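You operate a simulated robot arm through the tools that you are given. There is no shell and no other tool.

You are at the controls of a simulated robot arm. One attempt, no reset.

TASK
Put things in order on the green mat. At the end: the clear jar stands where the white stone block stood; the green block is in the brown wicker basket; the white stone block from the green mat is on the white yoghurt pot; the teal screw tin stands where the clear jar stood; whatever was shut is shut again. Leave all else as you found it, and nothing knocked over. Set down upright: stone block.

The check looks at the end state, three seconds after you hand in, the way a careful person would. Anything else that was tipped, shoved, dropped, spilled or broken makes it a failure.

THE ROBOT
A 7-joint arm with a two-finger gripper, fixed in place. Base frame: the origin is at the foot of the arm, x ahead of it, y to its left, z up; the work surface is at about z = 743. Readings come in mm, degrees, newtons and seconds.
With the tool pointing down near the work surface it reaches from about 320 to 720 mm from the base axis. Its first joint turns from -66.0 to 66.0 degrees. Payload 2.45 kg.
Tool frame: the origin (TCP) lies between the finger pads and is the grasp point; the fingertips stand 26 mm ahead of it; z points along the fingers, y is the line along which they close. Largest opening 96 mm; the body of the gripper starts 69 mm behind the TCP.
Orientation is told as [roll, pitch, yaw] about the base's x, y, z axes, in that order, counted from this pose: with the fingers straight down and closing along the base's y, the tool's x points along the base's -x, its y along +y and its z along -z.

THE INTERFACE
- The arm moves only by the tool step_arm. Its arguments are lists of equal length, an entry for each row: "delta_rot": the turn, a rotation vector about the tool's x, y, z in rad, a list of three; "translation": the shift along the tool's x, y, z in mm, a list of three; "hand": the gripper command, from -1 (fully open) to 1 (shut), values between in proportion. In form: {"delta_rot": [[wx, wy, wz], ...], "translation": [[x, y, z], ...], "hand": [hand, ...]}. A call has 1 to 20 rows; each row shifts and turns the commanded pose from where the row before left it, along the tool's axes as they then stand. Rows are played at 5 a second. More than 50 mm and 8.6 degrees between two rows, or a gripper value outside its range, and nothing of the call is played. Where a pose cannot be reached the arm comes as near as it can. A force on the tool above 40 N (or 10 N above the force at the start of the call, whichever is more), or a blocked arm, ends the call early, and 0.2 s more pass. The fingers move at their own pace and stop on an object; they squeeze with about 31 N. The grip force told is the motor's: it shows also when the fingers shut on nothing. Time passes only in rows, and 0.2 s behind the last, so rows that do not move let the fingers close. The reply holds the time, the measured pose of the TCP, the force on the tool along the base axes, the opening and the grip force, in the units named above and with some noise, with the torque about the TCP (base axes, N m) and any sound that the robot's microphone picked up.
- Cameras (640 x 400 px; columns grow to the right, rows downward): "scene" is fixed at [146.3, -384.4, 1412.1]; the picture's right is [0.90, -0.43, 0.00], its down [-0.29, -0.60, -0.74] and it looks along [0.32, 0.67, -0.67] (base axes); focal length 307 px, centre (320, 200). "wrist" rides on the gripper at [82, 3, -98] in the tool frame; the picture's right is [-0.04, 1.00, 0.00], its down [-0.73, -0.03, -0.68] and it looks along [-0.68, -0.03, 0.73] (tool axes); focal length 256 px, centre (320, 200). There is no depth. A picture from a camera that has moved, and an enlarged one, comes with that camera's place and axes in the base frame and with its lens.
- grab_frame(camera): a new picture of that camera. It takes no simulated time.
- zoom(camera, box): a new picture of the part [left, top, right, bottom] of that camera's present view, enlarged. It takes no simulated time.
- finish_job(): hands the job in; it is judged then, once.

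Nothing tells you positions but the pictures and the camera data. Unless the task says otherwise, let go and move clear before handing in.

The tools are called after "Call:" as a command line: name --argument value ..., lists and objects as JSON in quotes. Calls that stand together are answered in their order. step_arm: Moves the arm, as the interface text tells. Its arguments: {"type":"object","properties":{"delta_rot":{"type":"array"},"translation":{"type":"array"},"hand":{"type":"array"}},"required":["delta_rot","translation","hand"]} The other tools are called the same way: grab_frame (camera) takes a picture; zoom (camera, box) takes an enlarged picture of a part of a camera's view; finish_job () hands the job in.

At the start:

```text
time: 0.0
tool_pos: [493.8, 74.9, 1119.5]
tool_rot: [0.0, -0.1, 0.0]
contact_force: [0.3, 1.0, 1.1]
ft_torque: [0.01, 0.0, -0.02]
grip_width: 96.1
grasp_force: 0.1
```

scene: 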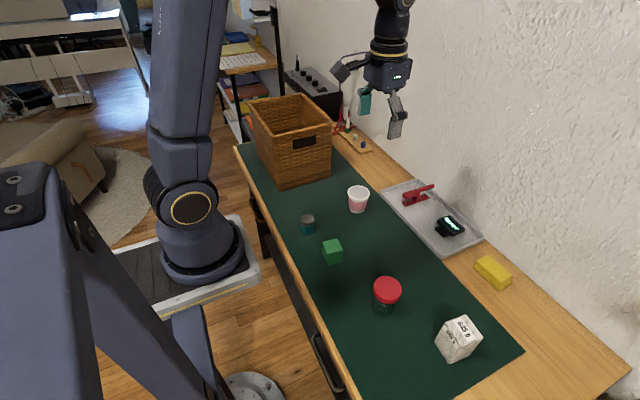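
wrist: 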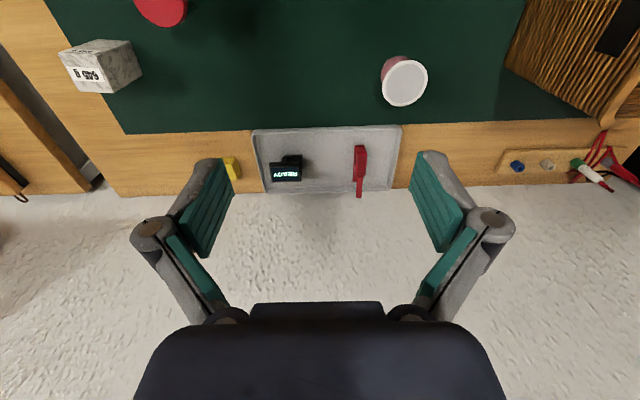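

I see a green mat with a wicker basket, a yoghurt pot, a teal tin, a green block, a clear jar with a red lid and a white stone block. I'll take closer pictures first to work out positions.

Call:
zoom --camera "scene" --box '[280, 170, 440, 270]'

Call:
zoom --camera "scene" --box '[350, 260, 510, 360]'

Call:
zoom --camera "scene" --box '[220, 80, 380, 180]'

Call:
grab_frame --camera "wrist"

```text
4.00 times, centred on (360, 220) of scene
camera zoom: at [146.3, -384.4, 1412.1], right [0.9, -0.43, 0.0], down [-0.29, -0.6, -0.74], along [0.32, 0.67, -0.67], focal length 1226 px, centre (160, 120)
```

zoom: 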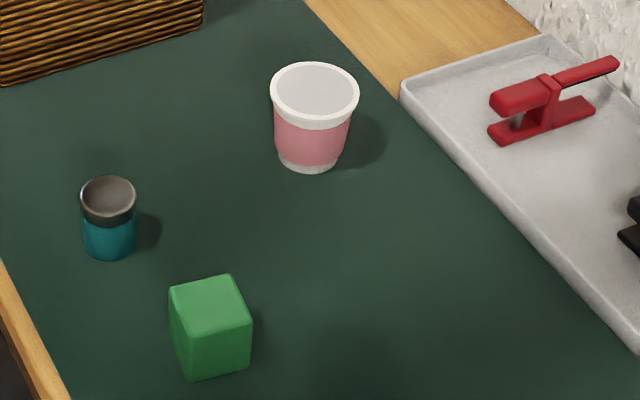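

```text
4.00 times, centred on (430, 310) of scene
camera zoom: at [146.3, -384.4, 1412.1], right [0.9, -0.43, 0.0], down [-0.29, -0.6, -0.74], along [0.32, 0.67, -0.67], focal length 1226 px, centre (-120, -240)
```

zoom: 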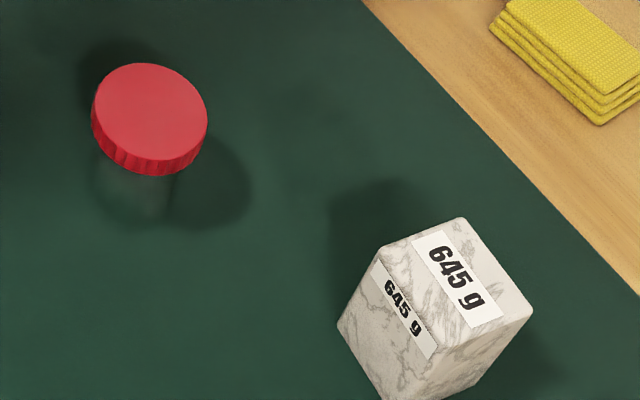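

```text
4.00 times, centred on (300, 130) of scene
camera zoom: at [146.3, -384.4, 1412.1], right [0.9, -0.43, 0.0], down [-0.29, -0.6, -0.74], along [0.32, 0.67, -0.67], focal length 1226 px, centre (400, 480)
```

zoom: 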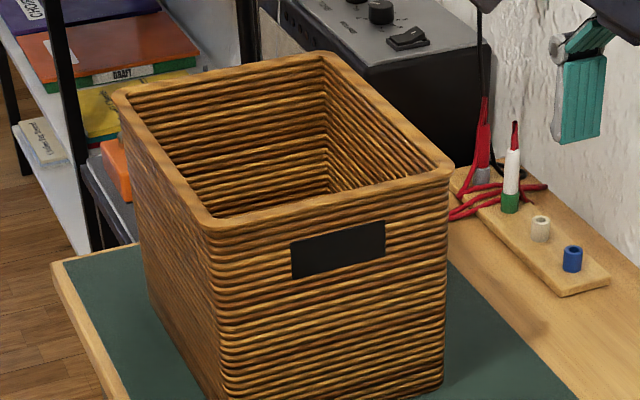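

```text
taken
camera wrist: at [411.6, 77.5, 1218.4], right [0.04, 1.0, 0.0], down [0.73, -0.03, 0.68], along [0.68, -0.03, -0.73], focal length 256 px, centre (320, 200)
```

wrist: 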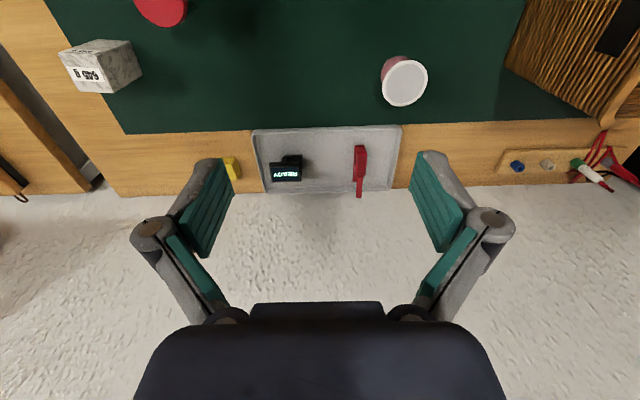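

I have rough positions for the tin (~374,180), green block (~396,63), pot (~556,200) and basket (x 360–560, y 390–635). Next I'll zoom in further on the stone, the jar and the gripper.

Call:
zoom --camera "scene" --box '[420, 300, 500, 380]'

Call:
zoom --camera "scene" --box '[350, 260, 420, 330]'

Call:
zoom --camera "scene" --box '[310, 0, 450, 140]'

Call:
zoom --camera "scene" --box '[335, 170, 385, 220]'

```text
5.00 times, centred on (460, 340) of scene
camera zoom: at [146.3, -384.4, 1412.1], right [0.9, -0.43, 0.0], down [-0.29, -0.6, -0.74], along [0.32, 0.67, -0.67], focal length 1533 px, centre (-380, -500)
```

zoom: 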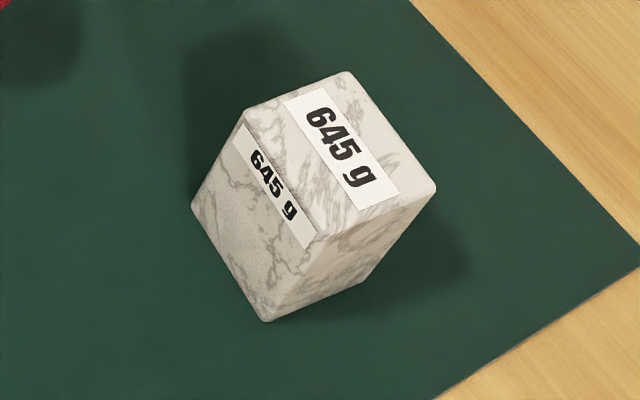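

```text
5.71 times, centred on (385, 295) of scene
camera zoom: at [146.3, -384.4, 1412.1], right [0.9, -0.43, 0.0], down [-0.29, -0.6, -0.74], along [0.32, 0.67, -0.67], focal length 1752 px, centre (-51, -343)
```

zoom: 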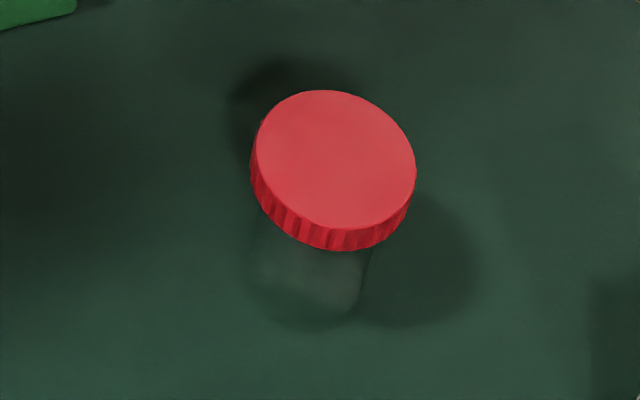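

```text
2.86 times, centred on (380, 70) of scene
camera zoom: at [146.3, -384.4, 1412.1], right [0.9, -0.43, 0.0], down [-0.29, -0.6, -0.74], along [0.32, 0.67, -0.67], focal length 876 px, centre (149, 571)
```

zoom: 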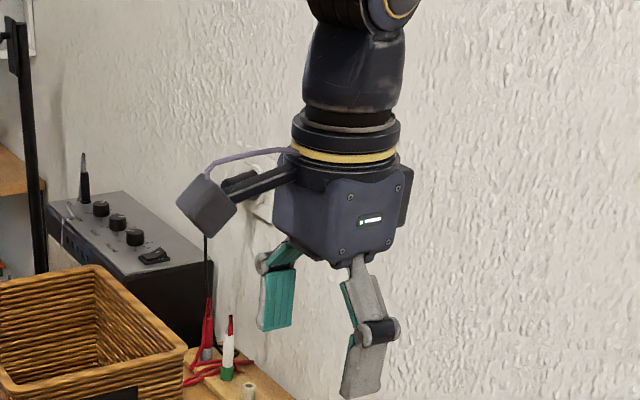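

```text
8.00 times, centred on (360, 195) of scene
camera zoom: at [146.3, -384.4, 1412.1], right [0.9, -0.43, 0.0], down [-0.29, -0.6, -0.74], along [0.32, 0.67, -0.67], focal length 2453 px, centre (0, 240)
```

zoom: 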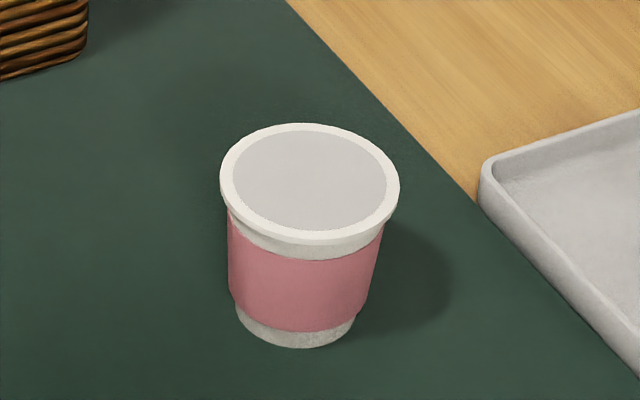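

The stone is about 51×51×85 mm at (514,-259), turned about -6°. The jar is near (436,-120) and about 87 tall. I'll move to a higher viewpoint between them to refine these with the wrist camera.

Call:
step_arm --delta_rot '[[0, 0, 0], [0, 0, 0], [0, 0, 0], [0, 0, 0], [0, 0, 0], [0, 0, 0]]' --translation '[[14, -40, 12], [14, -40, 12], [14, -40, 12], [14, -40, 12], [14, -40, 12], [0, 0, 0]]' --hand '[-1, -1, -1, -1, -1, -1]'

Call:
grab_frame --camera "wrist"

Call:
grab_frame --camera "scene"

```text
time: 1.4
tool_pos: [422.2, -125.0, 1059.8]
tool_rot: [0.0, 0.1, 0.0]
contact_force: [-0.1, 0.1, -0.7]
ft_torque: [0.02, -0.01, 0.02]
grip_width: 95.9
grasp_force: 0.1
```

```text
taken
camera wrist: at [341.5, -122.6, 1158.5], right [0.04, 1.0, 0.0], down [0.73, -0.03, 0.68], along [0.68, -0.03, -0.73], focal length 256 px, centre (320, 200)
```

wrist: 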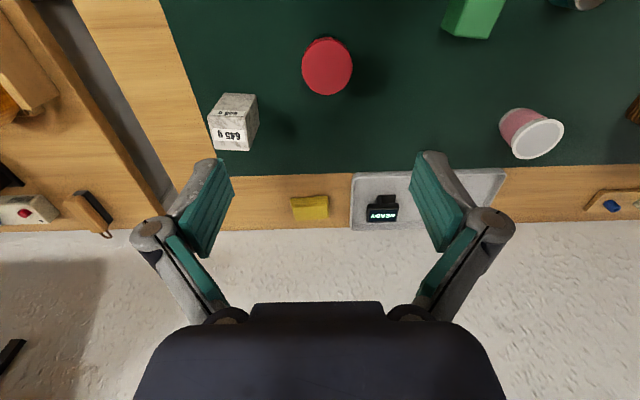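

```text
taken
```

scene: 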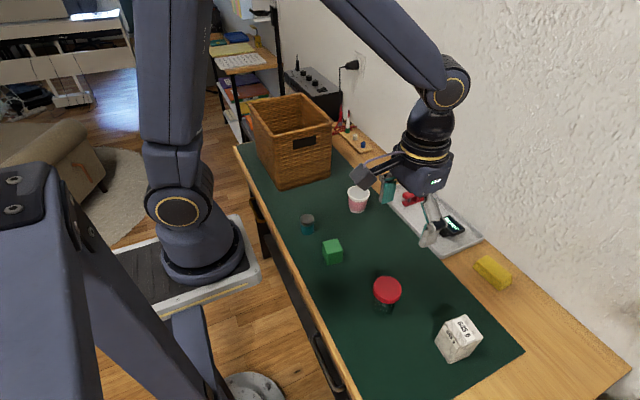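

I can see the stone and jar from above. I'll enlarge both in the wrist view to pin down their positions.

Call:
zoom --camera "wrist" --box '[190, 70, 290, 170]'

Call:
zoom --camera "wrist" --box '[280, 20, 380, 120]'

Call:
zoom --camera "wrist" --box '[420, 0, 640, 170]'

```text
4.00 times, centred on (240, 120) of wrist
camera zoom: at [341.5, -122.6, 1158.5], right [0.04, 1.0, 0.0], down [0.73, -0.03, 0.68], along [0.68, -0.03, -0.73], focal length 1024 px, centre (640, 520)
```

zoom: 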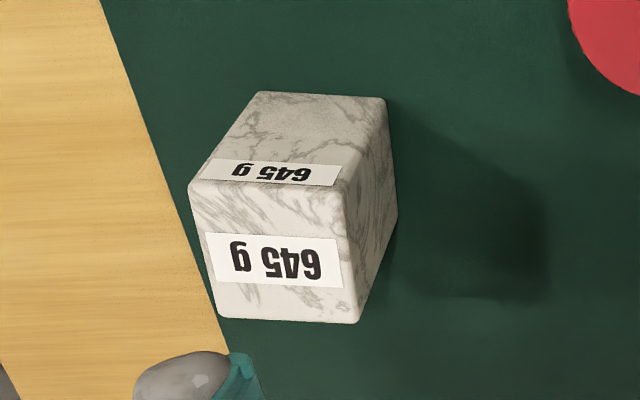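

```text
4.00 times, centred on (330, 70) of wrist
camera zoom: at [341.5, -122.6, 1158.5], right [0.04, 1.0, 0.0], down [0.73, -0.03, 0.68], along [0.68, -0.03, -0.73], focal length 1024 px, centre (280, 720)
```

zoom: 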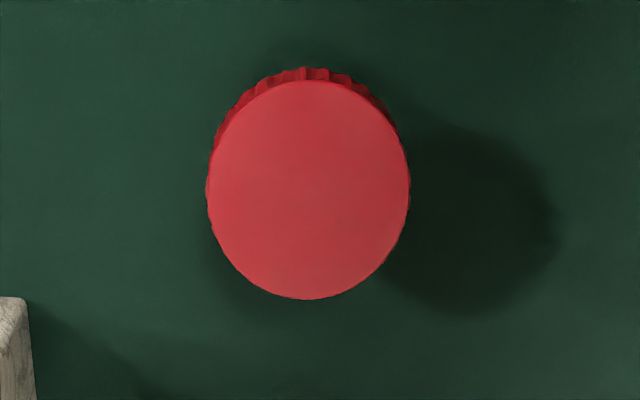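

```text
2.35 times, centred on (530, 85) of wrist
camera zoom: at [341.5, -122.6, 1158.5], right [0.04, 1.0, 0.0], down [0.73, -0.03, 0.68], along [0.68, -0.03, -0.73], focal length 602 px, centre (-174, 471)
```

zoom: 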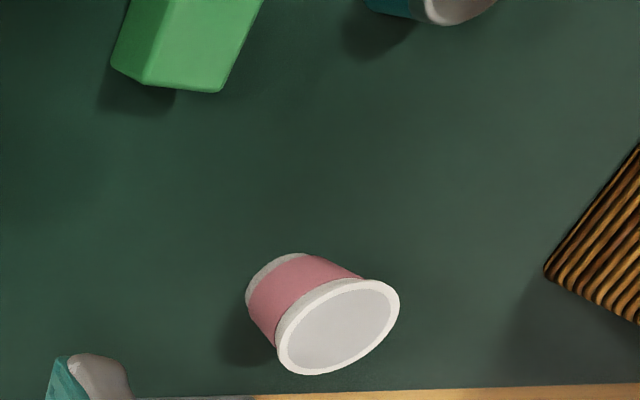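

The estimates agree: stone at about (515,-259), top at ~828, yaw -6°; jar at about (434.5,-119), top at ~828. I'll move above the stone now, align the yaw and take another picture.

Call:
step_arm --delta_rot '[[0, 0, 0], [0, 0, 0], [0, 0, 0], [0, 0, 0], [0, 0, 0.105], [0, 0, 0]]' --translation '[[-23.2, -33.5, 25], [-23.2, -33.5, 25], [-23.2, -33.5, 25], [-23.2, -33.5, 25], [0, 0, 0], [0, 0, 0]]' --hand '[-1, -1, -1, -1, -1, -1]'

Call:
grab_frame --camera "wrist"

Call:
zoom --camera "scene" --box '[360, 200, 560, 360]'

```text
time: 2.8
tool_pos: [516.0, -259.5, 960.6]
tool_rot: [0.0, 0.0, -6.1]
contact_force: [0.6, -0.1, 0.6]
ft_torque: [0.01, 0.0, -0.01]
grip_width: 96.2
grasp_force: 0.0
```

```text
taken
camera wrist: at [435.3, -248.2, 1058.8], right [0.15, 0.99, 0.0], down [0.73, -0.11, 0.68], along [0.67, -0.1, -0.73], focal length 256 px, centre (320, 200)
```

wrist: 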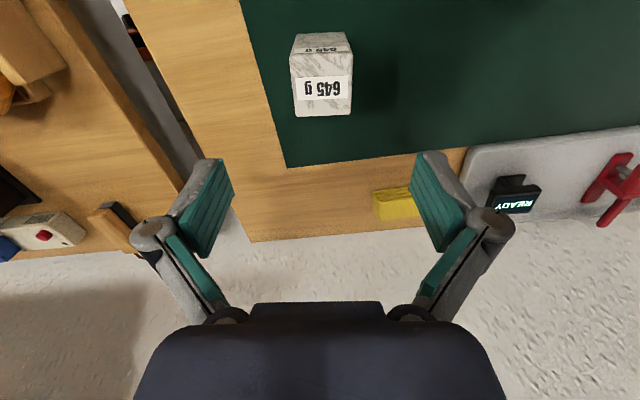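

```text
2.50 times, centred on (460, 280) of scene
camera zoom: at [146.3, -384.5, 1412.1], right [0.9, -0.43, 0.0], down [-0.29, -0.6, -0.74], along [0.32, 0.67, -0.67], focal length 766 px, centre (-30, 0)
```

zoom: 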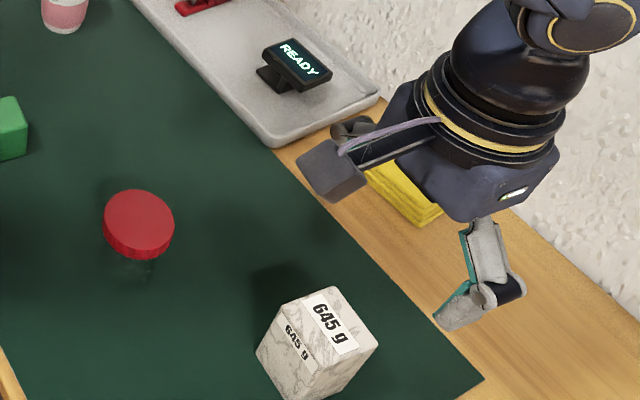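

The stone sits square in the view and centred between the fingers. I'll go straight down to grasp height.

Call:
step_arm --delta_rot '[[0, 0, 0], [0, 0, 0], [0, 0, 0], [0, 0, 0], [0, 0, 0], [0, 0, 0]]' --translation '[[0, 0, 40], [0, 0, 40], [0, 0, 35], [0, 0, 30], [0, 0, 24], [0, 0, 0]]' --hand '[-1, -1, -1, -1, -1, -1]'

Call:
grab_frame --camera "wrist"

Call:
zoom --camera "scene" --box '[400, 260, 540, 370]'

```text
time: 4.2
tool_pos: [516.5, -259.9, 790.6]
tool_rot: [0.0, 0.1, -5.9]
contact_force: [-0.5, 0.3, -0.6]
ft_torque: [0.01, 0.0, -0.02]
grip_width: 95.8
grasp_force: 0.0
```

```text
taken
camera wrist: at [436.1, -248.1, 888.8], right [0.14, 0.99, 0.0], down [0.73, -0.11, 0.68], along [0.67, -0.1, -0.73], focal length 256 px, centre (320, 200)
```

wrist: 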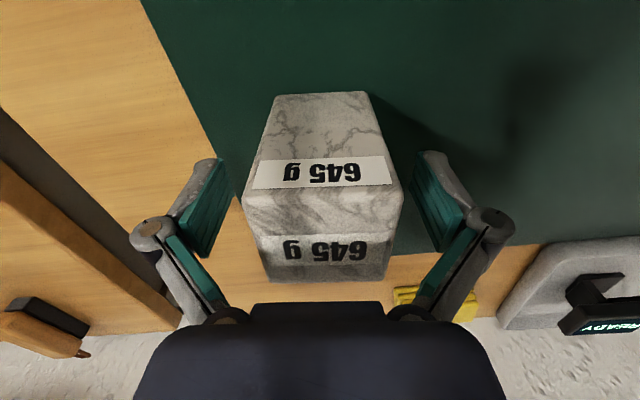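

```text
3.64 times, centred on (470, 315) of scene
camera zoom: at [146.3, -384.4, 1412.1], right [0.9, -0.43, 0.0], down [-0.29, -0.6, -0.74], along [0.32, 0.67, -0.67], focal length 1115 px, centre (-226, -218)
```

zoom: 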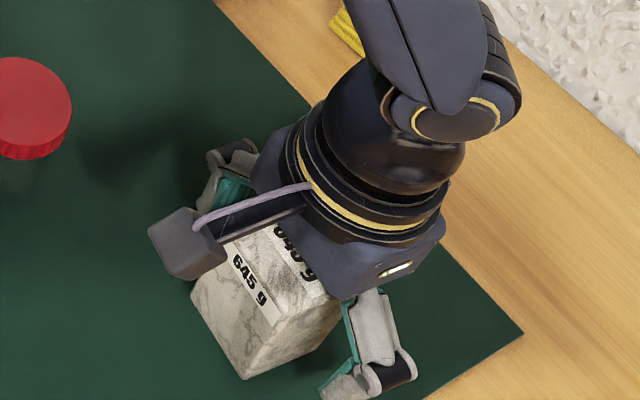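

The stone is centred between the fingers, so I'll close the gripper.

Call:
step_arm --delta_rot '[[0, 0, 0], [0, 0, 0], [0, 0, 0], [0, 0, 0], [0, 0, 0], [0, 0, 0]]' --translation '[[0, 0, 0], [0, 0, 0], [0, 0, 0], [0, 0, 0], [0, 0, 0], [0, 0, 0]]' --hand '[0.0, 1, 1, 1, 1, 1]'

Call:
grab_frame --camera "wrist"

```text
time: 5.6
tool_pos: [516.6, -258.4, 789.8]
tool_rot: [0.0, 0.0, -6.0]
contact_force: [1.9, 4.4, 3.2]
ft_torque: [0.44, 0.05, -0.11]
grip_width: 51.8
grasp_force: 31.7
```

```text
taken
camera wrist: at [436.2, -247.9, 889.2], right [0.14, 0.99, 0.0], down [0.73, -0.11, 0.68], along [0.67, -0.1, -0.73], focal length 256 px, centre (320, 200)
```

wrist: 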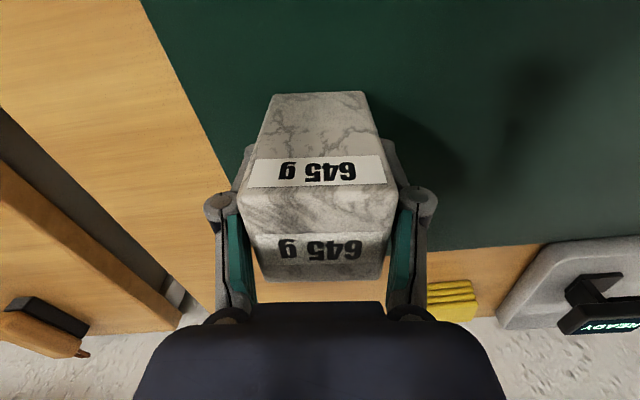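

The stone is held, with an opening of 51.8 mm. I'll lift it gently.

Call:
step_arm --delta_rot '[[0, 0, 0], [0, 0, 0], [0, 0, 0], [0, 0, 0], [0, 0, 0], [0, 0, 0], [0, 0, 0], [0, 0, 0]]' --translation '[[0, 0, -5], [0, 0, -10], [0, 0, -20], [0, 0, -30], [0, 0, -30], [0, 0, -30], [0, 0, -15], [0, 0, 0]]' --hand '[1, 1, 1, 1, 1, 1, 1, 1]'

Call:
grab_frame --camera "wrist"

Call:
zoom --camera "scene" --box '[360, 180, 560, 340]'

```text
time: 7.4
tool_pos: [517.1, -259.2, 932.5]
tool_rot: [0.0, 0.0, -6.0]
contact_force: [-0.4, -0.2, -6.4]
ft_torque: [-0.05, -0.04, -0.03]
grip_width: 51.7
grasp_force: 30.7
```

```text
taken
camera wrist: at [435.4, -247.3, 1029.4], right [0.14, 0.99, 0.0], down [0.73, -0.11, 0.68], along [0.67, -0.1, -0.73], focal length 256 px, centre (320, 200)
```

wrist: 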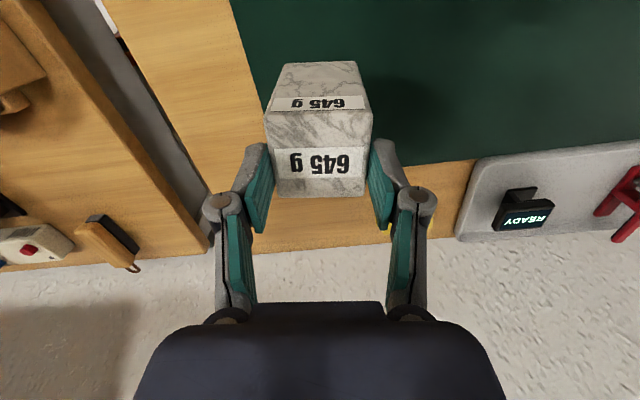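

```text
2.50 times, centred on (460, 260) of scene
camera zoom: at [146.4, -384.5, 1412.0], right [0.9, -0.43, 0.0], down [-0.29, -0.6, -0.74], along [0.32, 0.67, -0.67], focal length 766 px, centre (-30, 50)
```

zoom: 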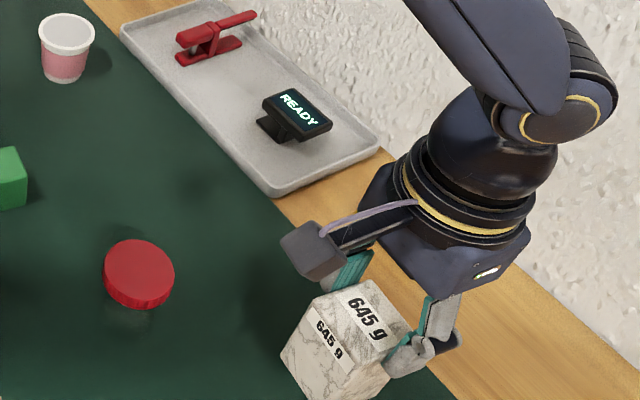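

The stone seems to have slid down in the grip during the lift. Pictures take no simulated time, so I'll look closely before doing anything else.

Call:
zoom --camera "scene" --box '[430, 240, 550, 350]'

Call:
zoom --camera "wrist" --box '[200, 40, 440, 310]'

Call:
grab_frame --camera "scene"

```text
3.64 times, centred on (490, 295) of scene
camera zoom: at [146.4, -384.5, 1412.0], right [0.9, -0.43, 0.0], down [-0.29, -0.6, -0.74], along [0.32, 0.67, -0.67], focal length 1115 px, centre (-298, -146)
```

zoom: 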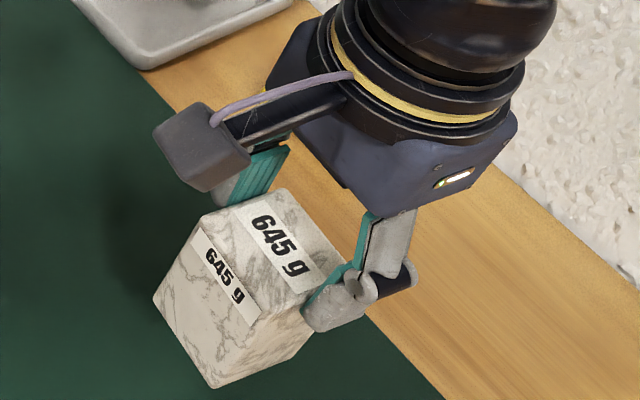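

```text
1.48 times, centred on (320, 175) of wrist
camera zoom: at [435.4, -247.3, 1029.4], right [0.14, 0.99, 0.0], down [0.73, -0.11, 0.68], along [0.67, -0.1, -0.73], focal length 379 px, centre (320, 237)
```

zoom: 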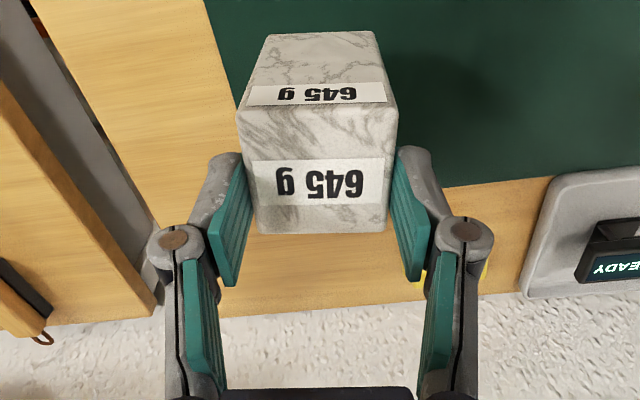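

```text
taken
```

scene: 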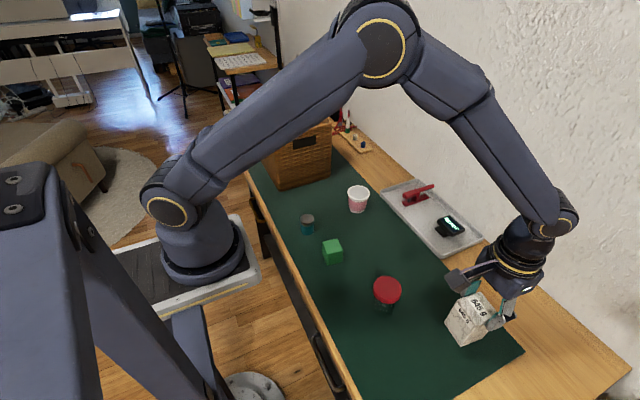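

The stone's top has slid down to about fingertip level (z≈907), so the grip on it is weak. The first thing is to bring it straight back down onto its own spot before it can fall.

Call:
step_arm --delta_rot '[[0, 0, 0], [0, 0, 0], [0, 0, 0]]' --translation '[[0, 0, 50], [0, 0, 26], [0, 0, 0]]' --hand '[1, 1, 1]'

Call:
zoom --camera "scene" --box '[410, 260, 530, 370]'

Call:
grab_frame --camera "wrist"

```text
time: 8.2
tool_pos: [514.7, -259.3, 855.8]
tool_rot: [0.0, 0.0, -6.0]
contact_force: [0.0, 0.6, -7.1]
ft_torque: [-0.04, -0.04, 0.0]
grip_width: 51.8
grasp_force: 30.7
```

```text
3.64 times, centred on (470, 315) of scene
camera zoom: at [146.4, -384.5, 1412.0], right [0.9, -0.43, 0.0], down [-0.29, -0.6, -0.74], along [0.32, 0.67, -0.67], focal length 1115 px, centre (-226, -218)
```

zoom: 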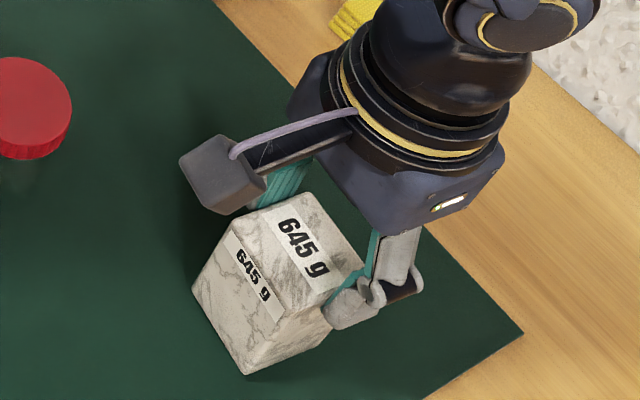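

```text
taken
camera wrist: at [435.3, -248.0, 953.5], right [0.14, 0.99, 0.0], down [0.73, -0.11, 0.68], along [0.67, -0.1, -0.73], focal length 256 px, centre (320, 200)
```

wrist: 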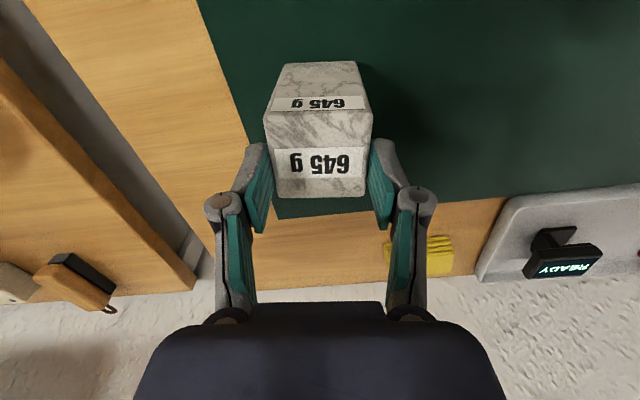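

The stone held without slipping further and now hangs just above its original spot. I'll lower it in small steps until it takes its own weight.

Call:
step_arm --delta_rot '[[0, 0, 0], [0, 0, 0]]' --translation '[[0, 0, 1.5], [0, 0, 0]]' --hand '[1, 1]'

Call:
zoom --camera "scene" --box '[430, 300, 510, 380]'

```text
time: 8.8
tool_pos: [514.5, -258.2, 853.2]
tool_rot: [0.1, 0.0, -6.1]
contact_force: [-0.9, 0.0, -6.6]
ft_torque: [-0.07, -0.04, 0.02]
grip_width: 51.9
grasp_force: 30.9
```

```text
5.00 times, centred on (470, 340) of scene
camera zoom: at [146.4, -384.5, 1412.0], right [0.9, -0.43, 0.0], down [-0.29, -0.6, -0.74], along [0.32, 0.67, -0.67], focal length 1533 px, centre (-430, -500)
```

zoom: 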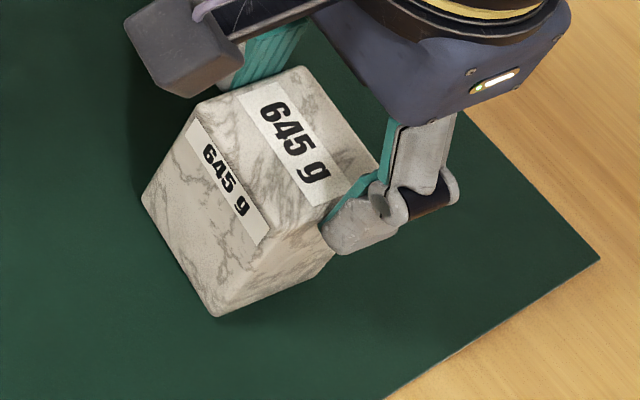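

It's still about 3 mm above the mat and directly over its original spot. I'll keep lowering in small steps.

Call:
step_arm --delta_rot '[[0, 0, 0], [0, 0, 0]]' --translation '[[0, 0, 2], [0, 0, 0]]' --hand '[1, 1]'

Call:
zoom --camera "scene" --box '[430, 300, 510, 380]'

```text
time: 9.4
tool_pos: [516.4, -259.1, 850.9]
tool_rot: [0.0, 0.0, -6.0]
contact_force: [-0.1, -0.5, -6.5]
ft_torque: [-0.03, -0.04, -0.02]
grip_width: 51.9
grasp_force: 30.7
```

```text
5.00 times, centred on (470, 340) of scene
camera zoom: at [146.4, -384.5, 1412.0], right [0.9, -0.43, 0.0], down [-0.29, -0.6, -0.74], along [0.32, 0.67, -0.67], focal length 1533 px, centre (-430, -500)
```

zoom: 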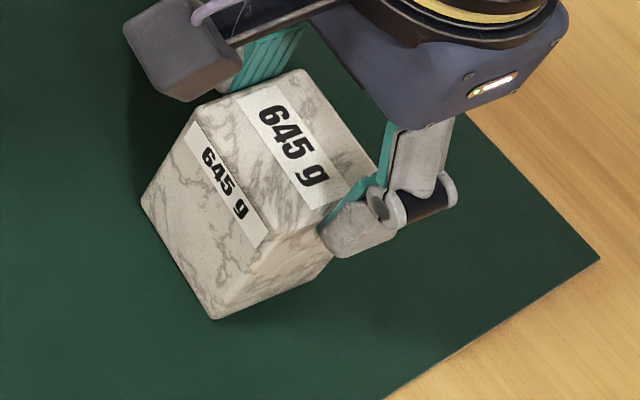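

Still carrying the full weight, so I'll lower a little further.

Call:
step_arm --delta_rot '[[0, 0, 0], [0, 0, 0]]' --translation '[[0, 0, 1.5], [0, 0, 0]]' --hand '[1, 1]'

```text
time: 10.0
tool_pos: [516.1, -259.0, 850.2]
tool_rot: [0.0, 0.0, -6.1]
contact_force: [0.2, -0.1, -6.3]
ft_torque: [0.0, -0.05, -0.01]
grip_width: 51.7
grasp_force: 30.9
```

Call:
step_arm --delta_rot '[[0, 0, 0], [0, 0, 0]]' --translation '[[0, 0, 1.5], [0, 0, 0]]' --hand '[1, 1]'

Call:
zoom --camera "scene" --box '[430, 300, 510, 380]'

Call:
grab_frame --camera "wrist"

```text
time: 10.6
tool_pos: [516.1, -258.8, 848.5]
tool_rot: [0.0, 0.0, -6.0]
contact_force: [0.0, -0.6, -6.5]
ft_torque: [-0.01, -0.05, -0.02]
grip_width: 51.9
grasp_force: 30.9
```

```text
5.00 times, centred on (470, 340) of scene
camera zoom: at [146.4, -384.5, 1412.0], right [0.9, -0.43, 0.0], down [-0.29, -0.6, -0.74], along [0.32, 0.67, -0.67], focal length 1533 px, centre (-430, -500)
```

zoom: 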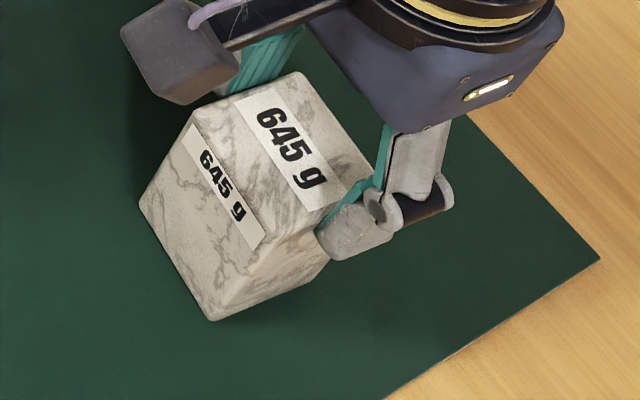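

```text
taken
camera wrist: at [435.2, -247.7, 946.9], right [0.14, 0.99, 0.0], down [0.73, -0.11, 0.68], along [0.67, -0.1, -0.73], focal length 256 px, centre (320, 200)
```

wrist: 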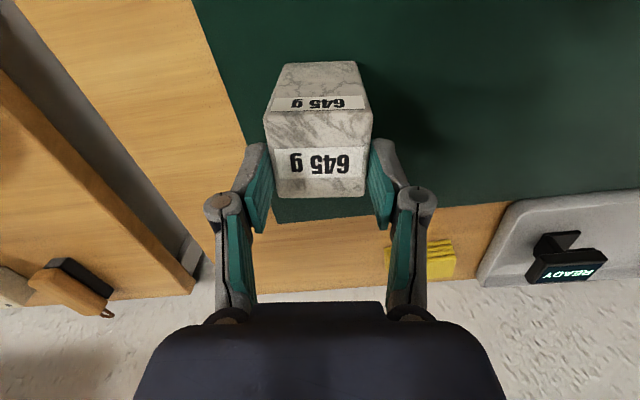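

Still hanging; I'll continue down until the force shows contact.

Call:
step_arm --delta_rot '[[0, 0, 0], [0, 0, 0]]' --translation '[[0, 0, 1.5], [0, 0, 0]]' --hand '[1, 1]'

```text
time: 11.2
tool_pos: [515.2, -259.7, 845.6]
tool_rot: [0.0, 0.1, -6.0]
contact_force: [0.2, -1.0, -6.6]
ft_torque: [0.0, -0.01, 0.01]
grip_width: 51.9
grasp_force: 31.0
```

Call:
step_arm --delta_rot '[[0, 0, 0], [0, 0, 0]]' --translation '[[0, 0, 1.5], [0, 0, 0]]' --hand '[1, 1]'

Call:
zoom --camera "scene" --box '[430, 300, 510, 380]'

```text
time: 11.8
tool_pos: [516.5, -259.1, 844.5]
tool_rot: [0.1, 0.0, -6.0]
contact_force: [-0.3, 0.4, -5.9]
ft_torque: [-0.01, -0.02, 0.02]
grip_width: 51.7
grasp_force: 31.1
```

```text
5.00 times, centred on (470, 340) of scene
camera zoom: at [146.4, -384.5, 1412.0], right [0.9, -0.43, 0.0], down [-0.29, -0.6, -0.74], along [0.32, 0.67, -0.67], focal length 1533 px, centre (-430, -500)
```

zoom: 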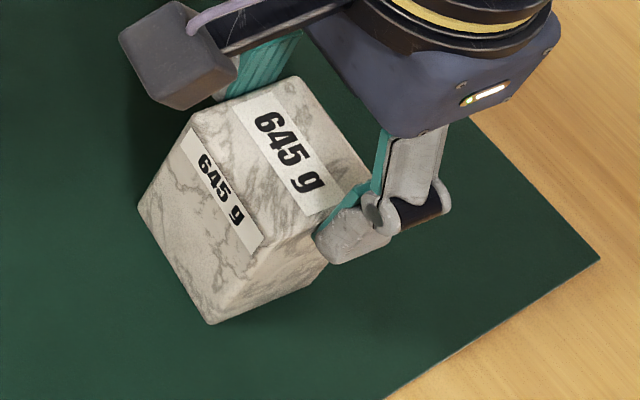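

Call:
zoom --camera "wrist" --box '[220, 40, 420, 240]'

Call:
step_arm --delta_rot '[[0, 0, 0], [0, 0, 0]]' --translation '[[0, 0, 1.5], [0, 0, 0]]' --hand '[1, 1]'

```text
2.00 times, centred on (320, 140) of wrist
camera zoom: at [435.2, -247.9, 943.8], right [0.14, 0.99, 0.0], down [0.73, -0.11, 0.68], along [0.67, -0.1, -0.73], focal length 512 px, centre (320, 320)
```

zoom: 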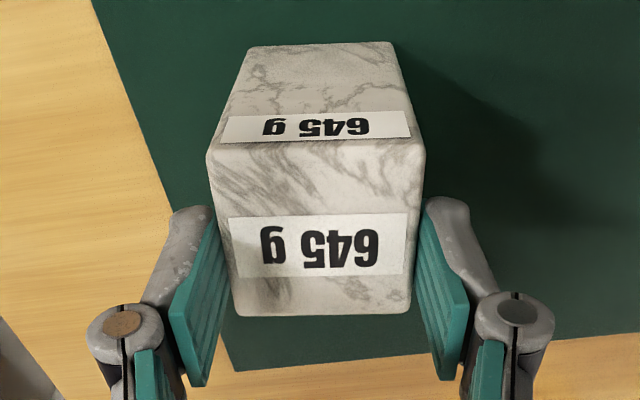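

```text
time: 12.4
tool_pos: [517.1, -259.0, 845.0]
tool_rot: [-0.1, -0.1, -6.0]
contact_force: [-3.8, 3.4, 8.0]
ft_torque: [-0.08, 0.42, -0.1]
grip_width: 51.7
grasp_force: 31.2
```

Contact now: the stone is resting on the mat. I'll compare it with the original picture crop before letting go.

Call:
zoom --camera "scene" --box '[420, 300, 500, 380]'

Call:
grab_frame --camera "wrist"

```text
5.00 times, centred on (460, 340) of scene
camera zoom: at [146.1, -384.3, 1412.1], right [0.9, -0.43, 0.0], down [-0.29, -0.6, -0.74], along [0.32, 0.67, -0.67], focal length 1533 px, centre (-380, -500)
```

zoom: 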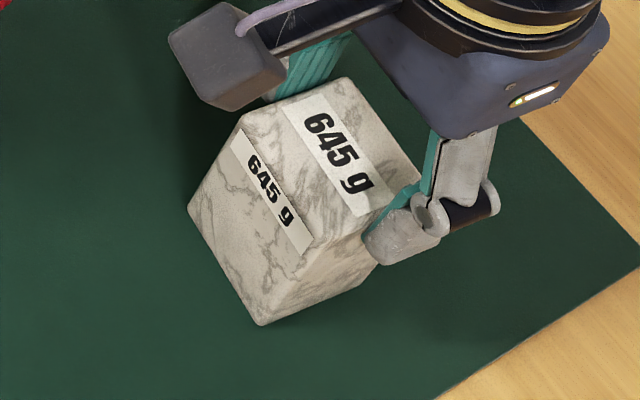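

```text
taken
camera wrist: at [435.1, -247.8, 943.1], right [0.14, 0.99, 0.0], down [0.73, -0.11, 0.68], along [0.67, -0.1, -0.73], focal length 256 px, centre (320, 200)
```

wrist: 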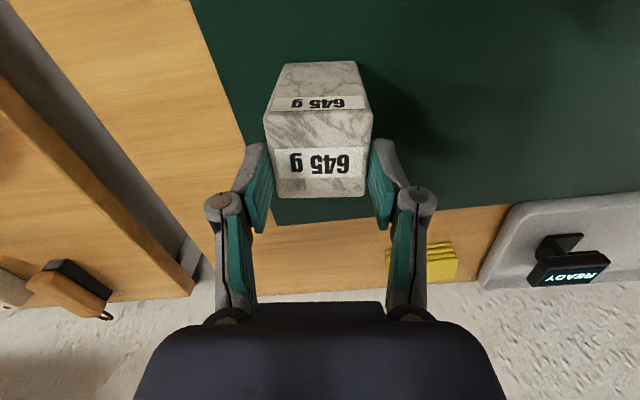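

The stone stands upright about 3 mm from its original spot. I'll note the original centre as (514.5,-258.5). I'll release, re-centre, grasp deeper, and lift much more slowly.

Call:
step_arm --delta_rot '[[0, 0, 0], [0, 0, 0], [0, 0, 0], [0, 0, 0], [0, 0, 0]]' --translation '[[0, 0, -1], [0, 0, 0], [0, 0, 0], [0, 0, 0], [0, 0, 0]]' --hand '[1, 0, -1, -1, -1]'

Call:
zoom --camera "scene" --box '[420, 300, 500, 380]'

Call:
grab_frame --camera "wrist"

```text
time: 13.6
tool_pos: [515.7, -258.5, 845.7]
tool_rot: [0.0, -0.1, -6.0]
contact_force: [-0.5, -0.5, 0.7]
ft_torque: [0.03, 0.0, -0.03]
grip_width: 96.0
grasp_force: 0.0
```

```text
5.00 times, centred on (460, 340) of scene
camera zoom: at [146.3, -384.4, 1412.1], right [0.9, -0.43, 0.0], down [-0.29, -0.6, -0.74], along [0.32, 0.67, -0.67], focal length 1533 px, centre (-380, -500)
```

zoom: 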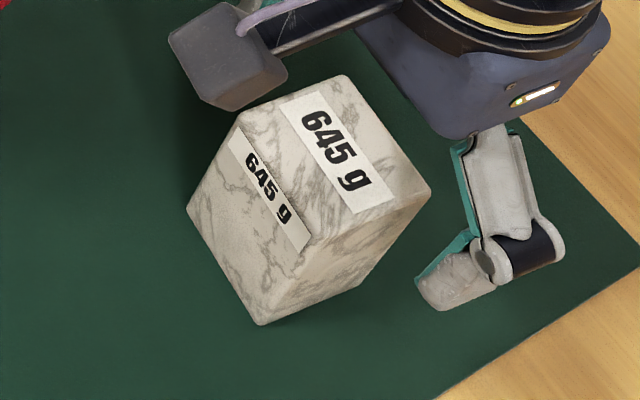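

```text
taken
camera wrist: at [435.2, -248.0, 943.3], right [0.14, 0.99, 0.0], down [0.73, -0.11, 0.68], along [0.67, -0.1, -0.73], focal length 256 px, centre (320, 200)
```

wrist: 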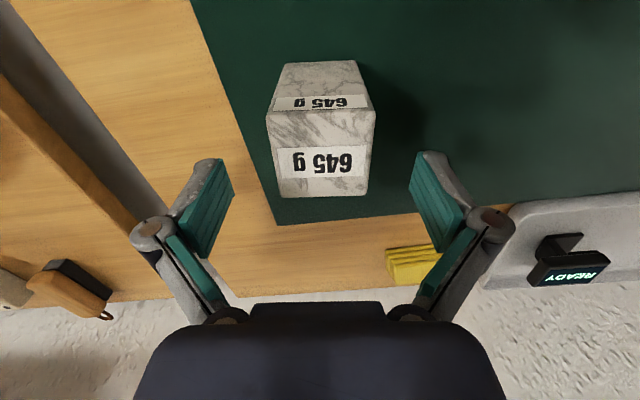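

It's standing freely, so I'll shift 4 mm toward the stone's centre and go down to a deeper grip.

Call:
step_arm --delta_rot '[[0, 0, 0], [0, 0, 0], [0, 0, 0], [0, 0, 0], [0, 0, 0]]' --translation '[[4, 0, 0], [0, 0, 25], [0, 0, 25], [0, 0, 13], [0, 0, 0]]' --hand '[-1, -1, -1, -1, -1]'

Call:
grab_frame --camera "wrist"

Call:
zoom --camera "scene" --box '[420, 290, 510, 380]'

```text
time: 14.8
tool_pos: [512.4, -258.8, 780.3]
tool_rot: [-0.1, 0.0, -6.0]
contact_force: [0.0, 0.2, 0.4]
ft_torque: [0.01, -0.01, 0.01]
grip_width: 96.1
grasp_force: 0.1
```

```text
taken
camera wrist: at [431.1, -247.4, 879.9], right [0.14, 0.99, 0.0], down [0.73, -0.11, 0.68], along [0.67, -0.1, -0.73], focal length 256 px, centre (320, 200)
```

wrist: 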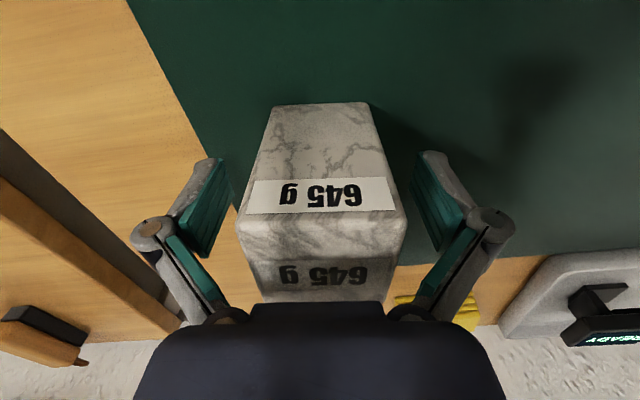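

```text
4.44 times, centred on (465, 335) of scene
camera zoom: at [146.3, -384.4, 1412.1], right [0.9, -0.43, 0.0], down [-0.29, -0.6, -0.74], along [0.32, 0.67, -0.67], focal length 1363 px, centre (-324, -400)
```

zoom: 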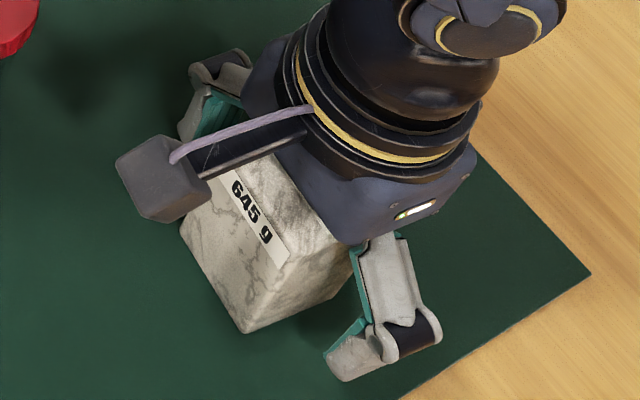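

Centred and deep enough. I'll close, hold, then lift very gently by a few mm and check for slip.

Call:
step_arm --delta_rot '[[0, 0, 0], [0, 0, 0], [0, 0, 0], [0, 0, 0], [0, 0, 0], [0, 0, 0], [0, 0, 0], [0, 0, 0], [0, 0, 0], [0, 0, 0], [0, 0, 0]]' --translation '[[0, 0, 0], [0, 0, 0], [0, 0, 0], [0, 0, 0], [0, 0, 0], [0, 0, 0], [0, 0, -1], [0, 0, -2], [0, 0, -2], [0, 0, -2], [0, 0, 0]]' --hand '[0, 1, 1, 1, 1, 1, 1, 1, 1, 1, 1]'

Call:
grab_frame --camera "wrist"

Call:
zoom --camera "scene" --box '[420, 290, 510, 380]'

```text
time: 17.2
tool_pos: [512.1, -259.8, 788.5]
tool_rot: [0.0, 0.0, -5.9]
contact_force: [0.6, 0.3, -5.6]
ft_torque: [-0.03, -0.02, 0.0]
grip_width: 53.9
grasp_force: 31.5
```

```text
taken
camera wrist: at [430.9, -247.5, 887.1], right [0.14, 0.99, 0.0], down [0.73, -0.11, 0.68], along [0.67, -0.1, -0.73], focal length 256 px, centre (320, 200)
```

wrist: 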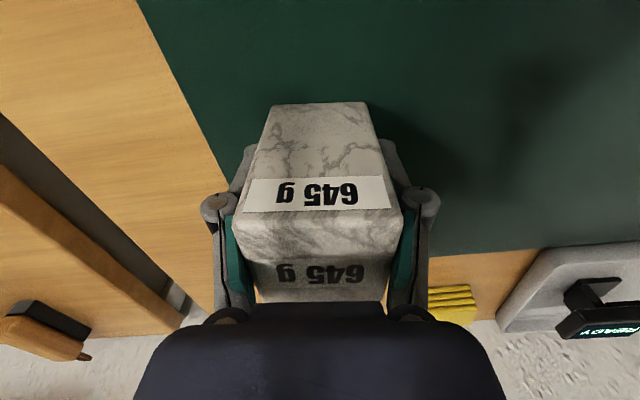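

```text
4.44 times, centred on (465, 335) of scene
camera zoom: at [146.4, -384.5, 1412.0], right [0.9, -0.43, 0.0], down [-0.29, -0.6, -0.74], along [0.32, 0.67, -0.67], focal length 1363 px, centre (-324, -400)
```

zoom: 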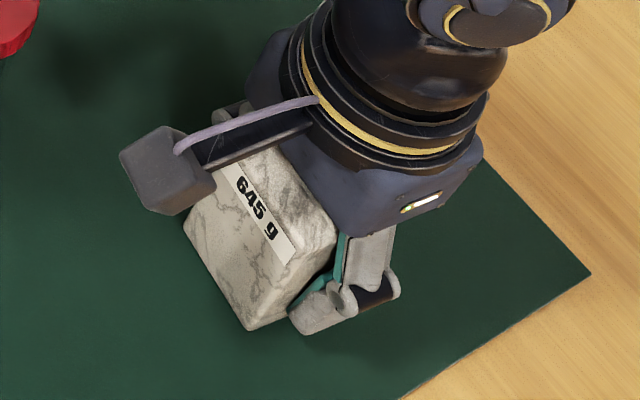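

The opening is 53.9 mm this time, against 51.8 near the tips. I think the stone's top is reaching the upper finger segments, which squeeze it downward. I'll set it back and grip higher so that only the parallel tip pads hold it.

Call:
step_arm --delta_rot '[[0, 0, 0], [0, 0, 0], [0, 0, 0], [0, 0, 0], [0, 0, 0]]' --translation '[[0, 0, 2], [0, 0, 2], [0, 0, 1.5], [0, 0, 1], [0, 0, 0]]' --hand '[1, 1, 1, 1, 1]'

Call:
zoom --camera "scene" --box '[420, 290, 510, 380]'

```text
time: 18.4
tool_pos: [511.9, -257.9, 783.0]
tool_rot: [-0.1, 0.0, -6.1]
contact_force: [-2.9, 1.9, 0.1]
ft_torque: [-0.08, -0.08, -0.01]
grip_width: 53.6
grasp_force: 30.8
```

```text
4.44 times, centred on (465, 335) of scene
camera zoom: at [146.3, -384.4, 1412.1], right [0.9, -0.43, 0.0], down [-0.29, -0.6, -0.74], along [0.32, 0.67, -0.67], focal length 1363 px, centre (-324, -400)
```

zoom: 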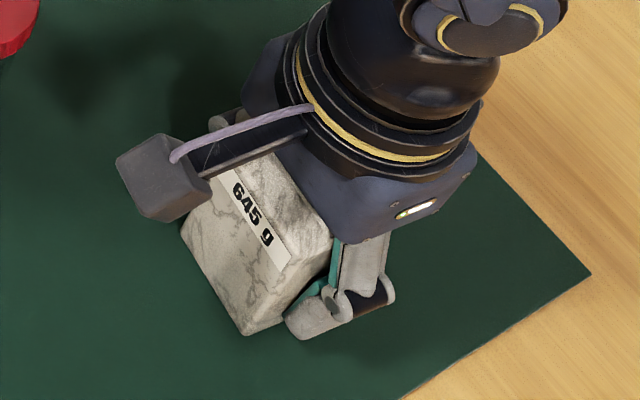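

It's back on the mat (force ~0). I'll release and move up so the pads cover only the top 30 mm of the stone.

Call:
step_arm --delta_rot '[[0, 0, 0], [0, 0, 0], [0, 0, 0], [0, 0, 0], [0, 0, 0], [0, 0, 0], [0, 0, 0]]' --translation '[[0, 0, 0], [0, 0, 0], [0, 0, 0], [0, 0, 0], [0, 0, -20], [0, 0, -20], [0, 0, 0]]' --hand '[0, -1, -1, -1, -1, -1, -1]'

Call:
grab_frame --camera "wrist"

Call:
zoom --camera "scene" --box '[420, 300, 500, 380]'

```text
time: 20.0
tool_pos: [512.5, -259.5, 822.5]
tool_rot: [0.0, 0.0, -6.0]
contact_force: [-0.8, -0.2, -0.2]
ft_torque: [-0.01, -0.01, 0.03]
grip_width: 95.7
grasp_force: 0.2
```

```text
taken
camera wrist: at [431.2, -247.1, 921.3], right [0.14, 0.99, 0.0], down [0.73, -0.11, 0.68], along [0.67, -0.1, -0.73], focal length 256 px, centre (320, 200)
```

wrist: 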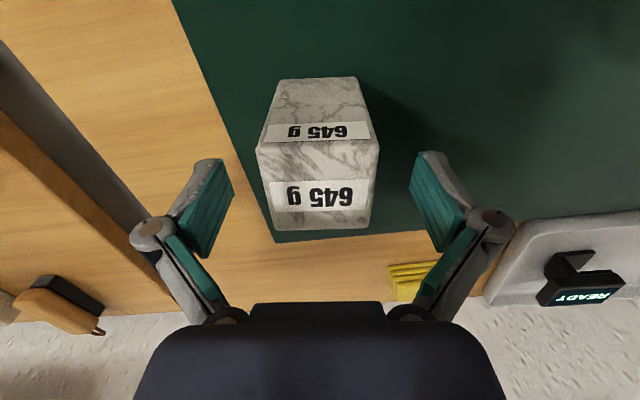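

```text
5.00 times, centred on (460, 340) of scene
camera zoom: at [146.3, -384.4, 1412.1], right [0.9, -0.43, 0.0], down [-0.29, -0.6, -0.74], along [0.32, 0.67, -0.67], focal length 1533 px, centre (-380, -500)
```

zoom: 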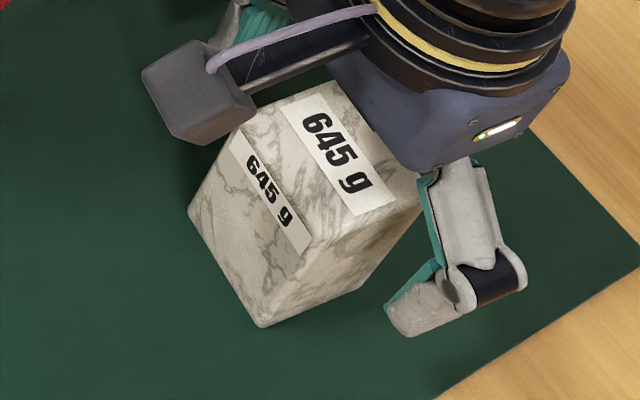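

The pads are now level with the top 30 mm of the stone. I'll close, wait, and lift slowly by a few mm.

Call:
step_arm --delta_rot '[[0, 0, 0], [0, 0, 0], [0, 0, 0], [0, 0, 0], [0, 0, 0], [0, 0, 0], [0, 0, 0], [0, 0, 0], [0, 0, 0], [0, 0, 0], [0, 0, 0]]' --translation '[[0, 0, 0], [0, 0, 0], [0, 0, 0], [0, 0, 0], [0, 0, 0], [0, 0, 0], [0, 0, -1], [0, 0, -1], [0, 0, -2], [0, 0, -2], [0, 0, 0]]' --hand '[0, 1, 1, 1, 1, 1, 1, 1, 1, 1, 1]'

Call:
grab_frame --camera "wrist"

Call:
zoom --camera "scene" --box '[420, 300, 500, 380]'

```text
time: 22.4
tool_pos: [511.4, -259.7, 828.6]
tool_rot: [0.0, 0.0, -6.1]
contact_force: [0.7, -0.4, -6.2]
ft_torque: [0.0, 0.02, 0.02]
grip_width: 51.7
grasp_force: 30.8
```

```text
taken
camera wrist: at [431.2, -247.6, 926.7], right [0.14, 0.99, 0.0], down [0.73, -0.11, 0.68], along [0.67, -0.1, -0.73], focal length 256 px, centre (320, 200)
```

wrist: 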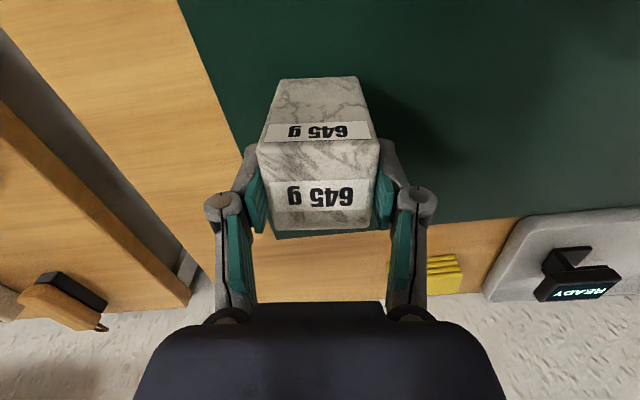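

```text
5.00 times, centred on (460, 340) of scene
camera zoom: at [146.4, -384.5, 1412.0], right [0.9, -0.43, 0.0], down [-0.29, -0.6, -0.74], along [0.32, 0.67, -0.67], focal length 1533 px, centre (-380, -500)
```

zoom: 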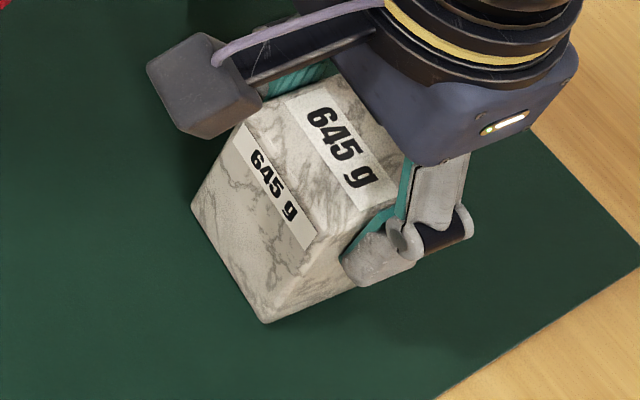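

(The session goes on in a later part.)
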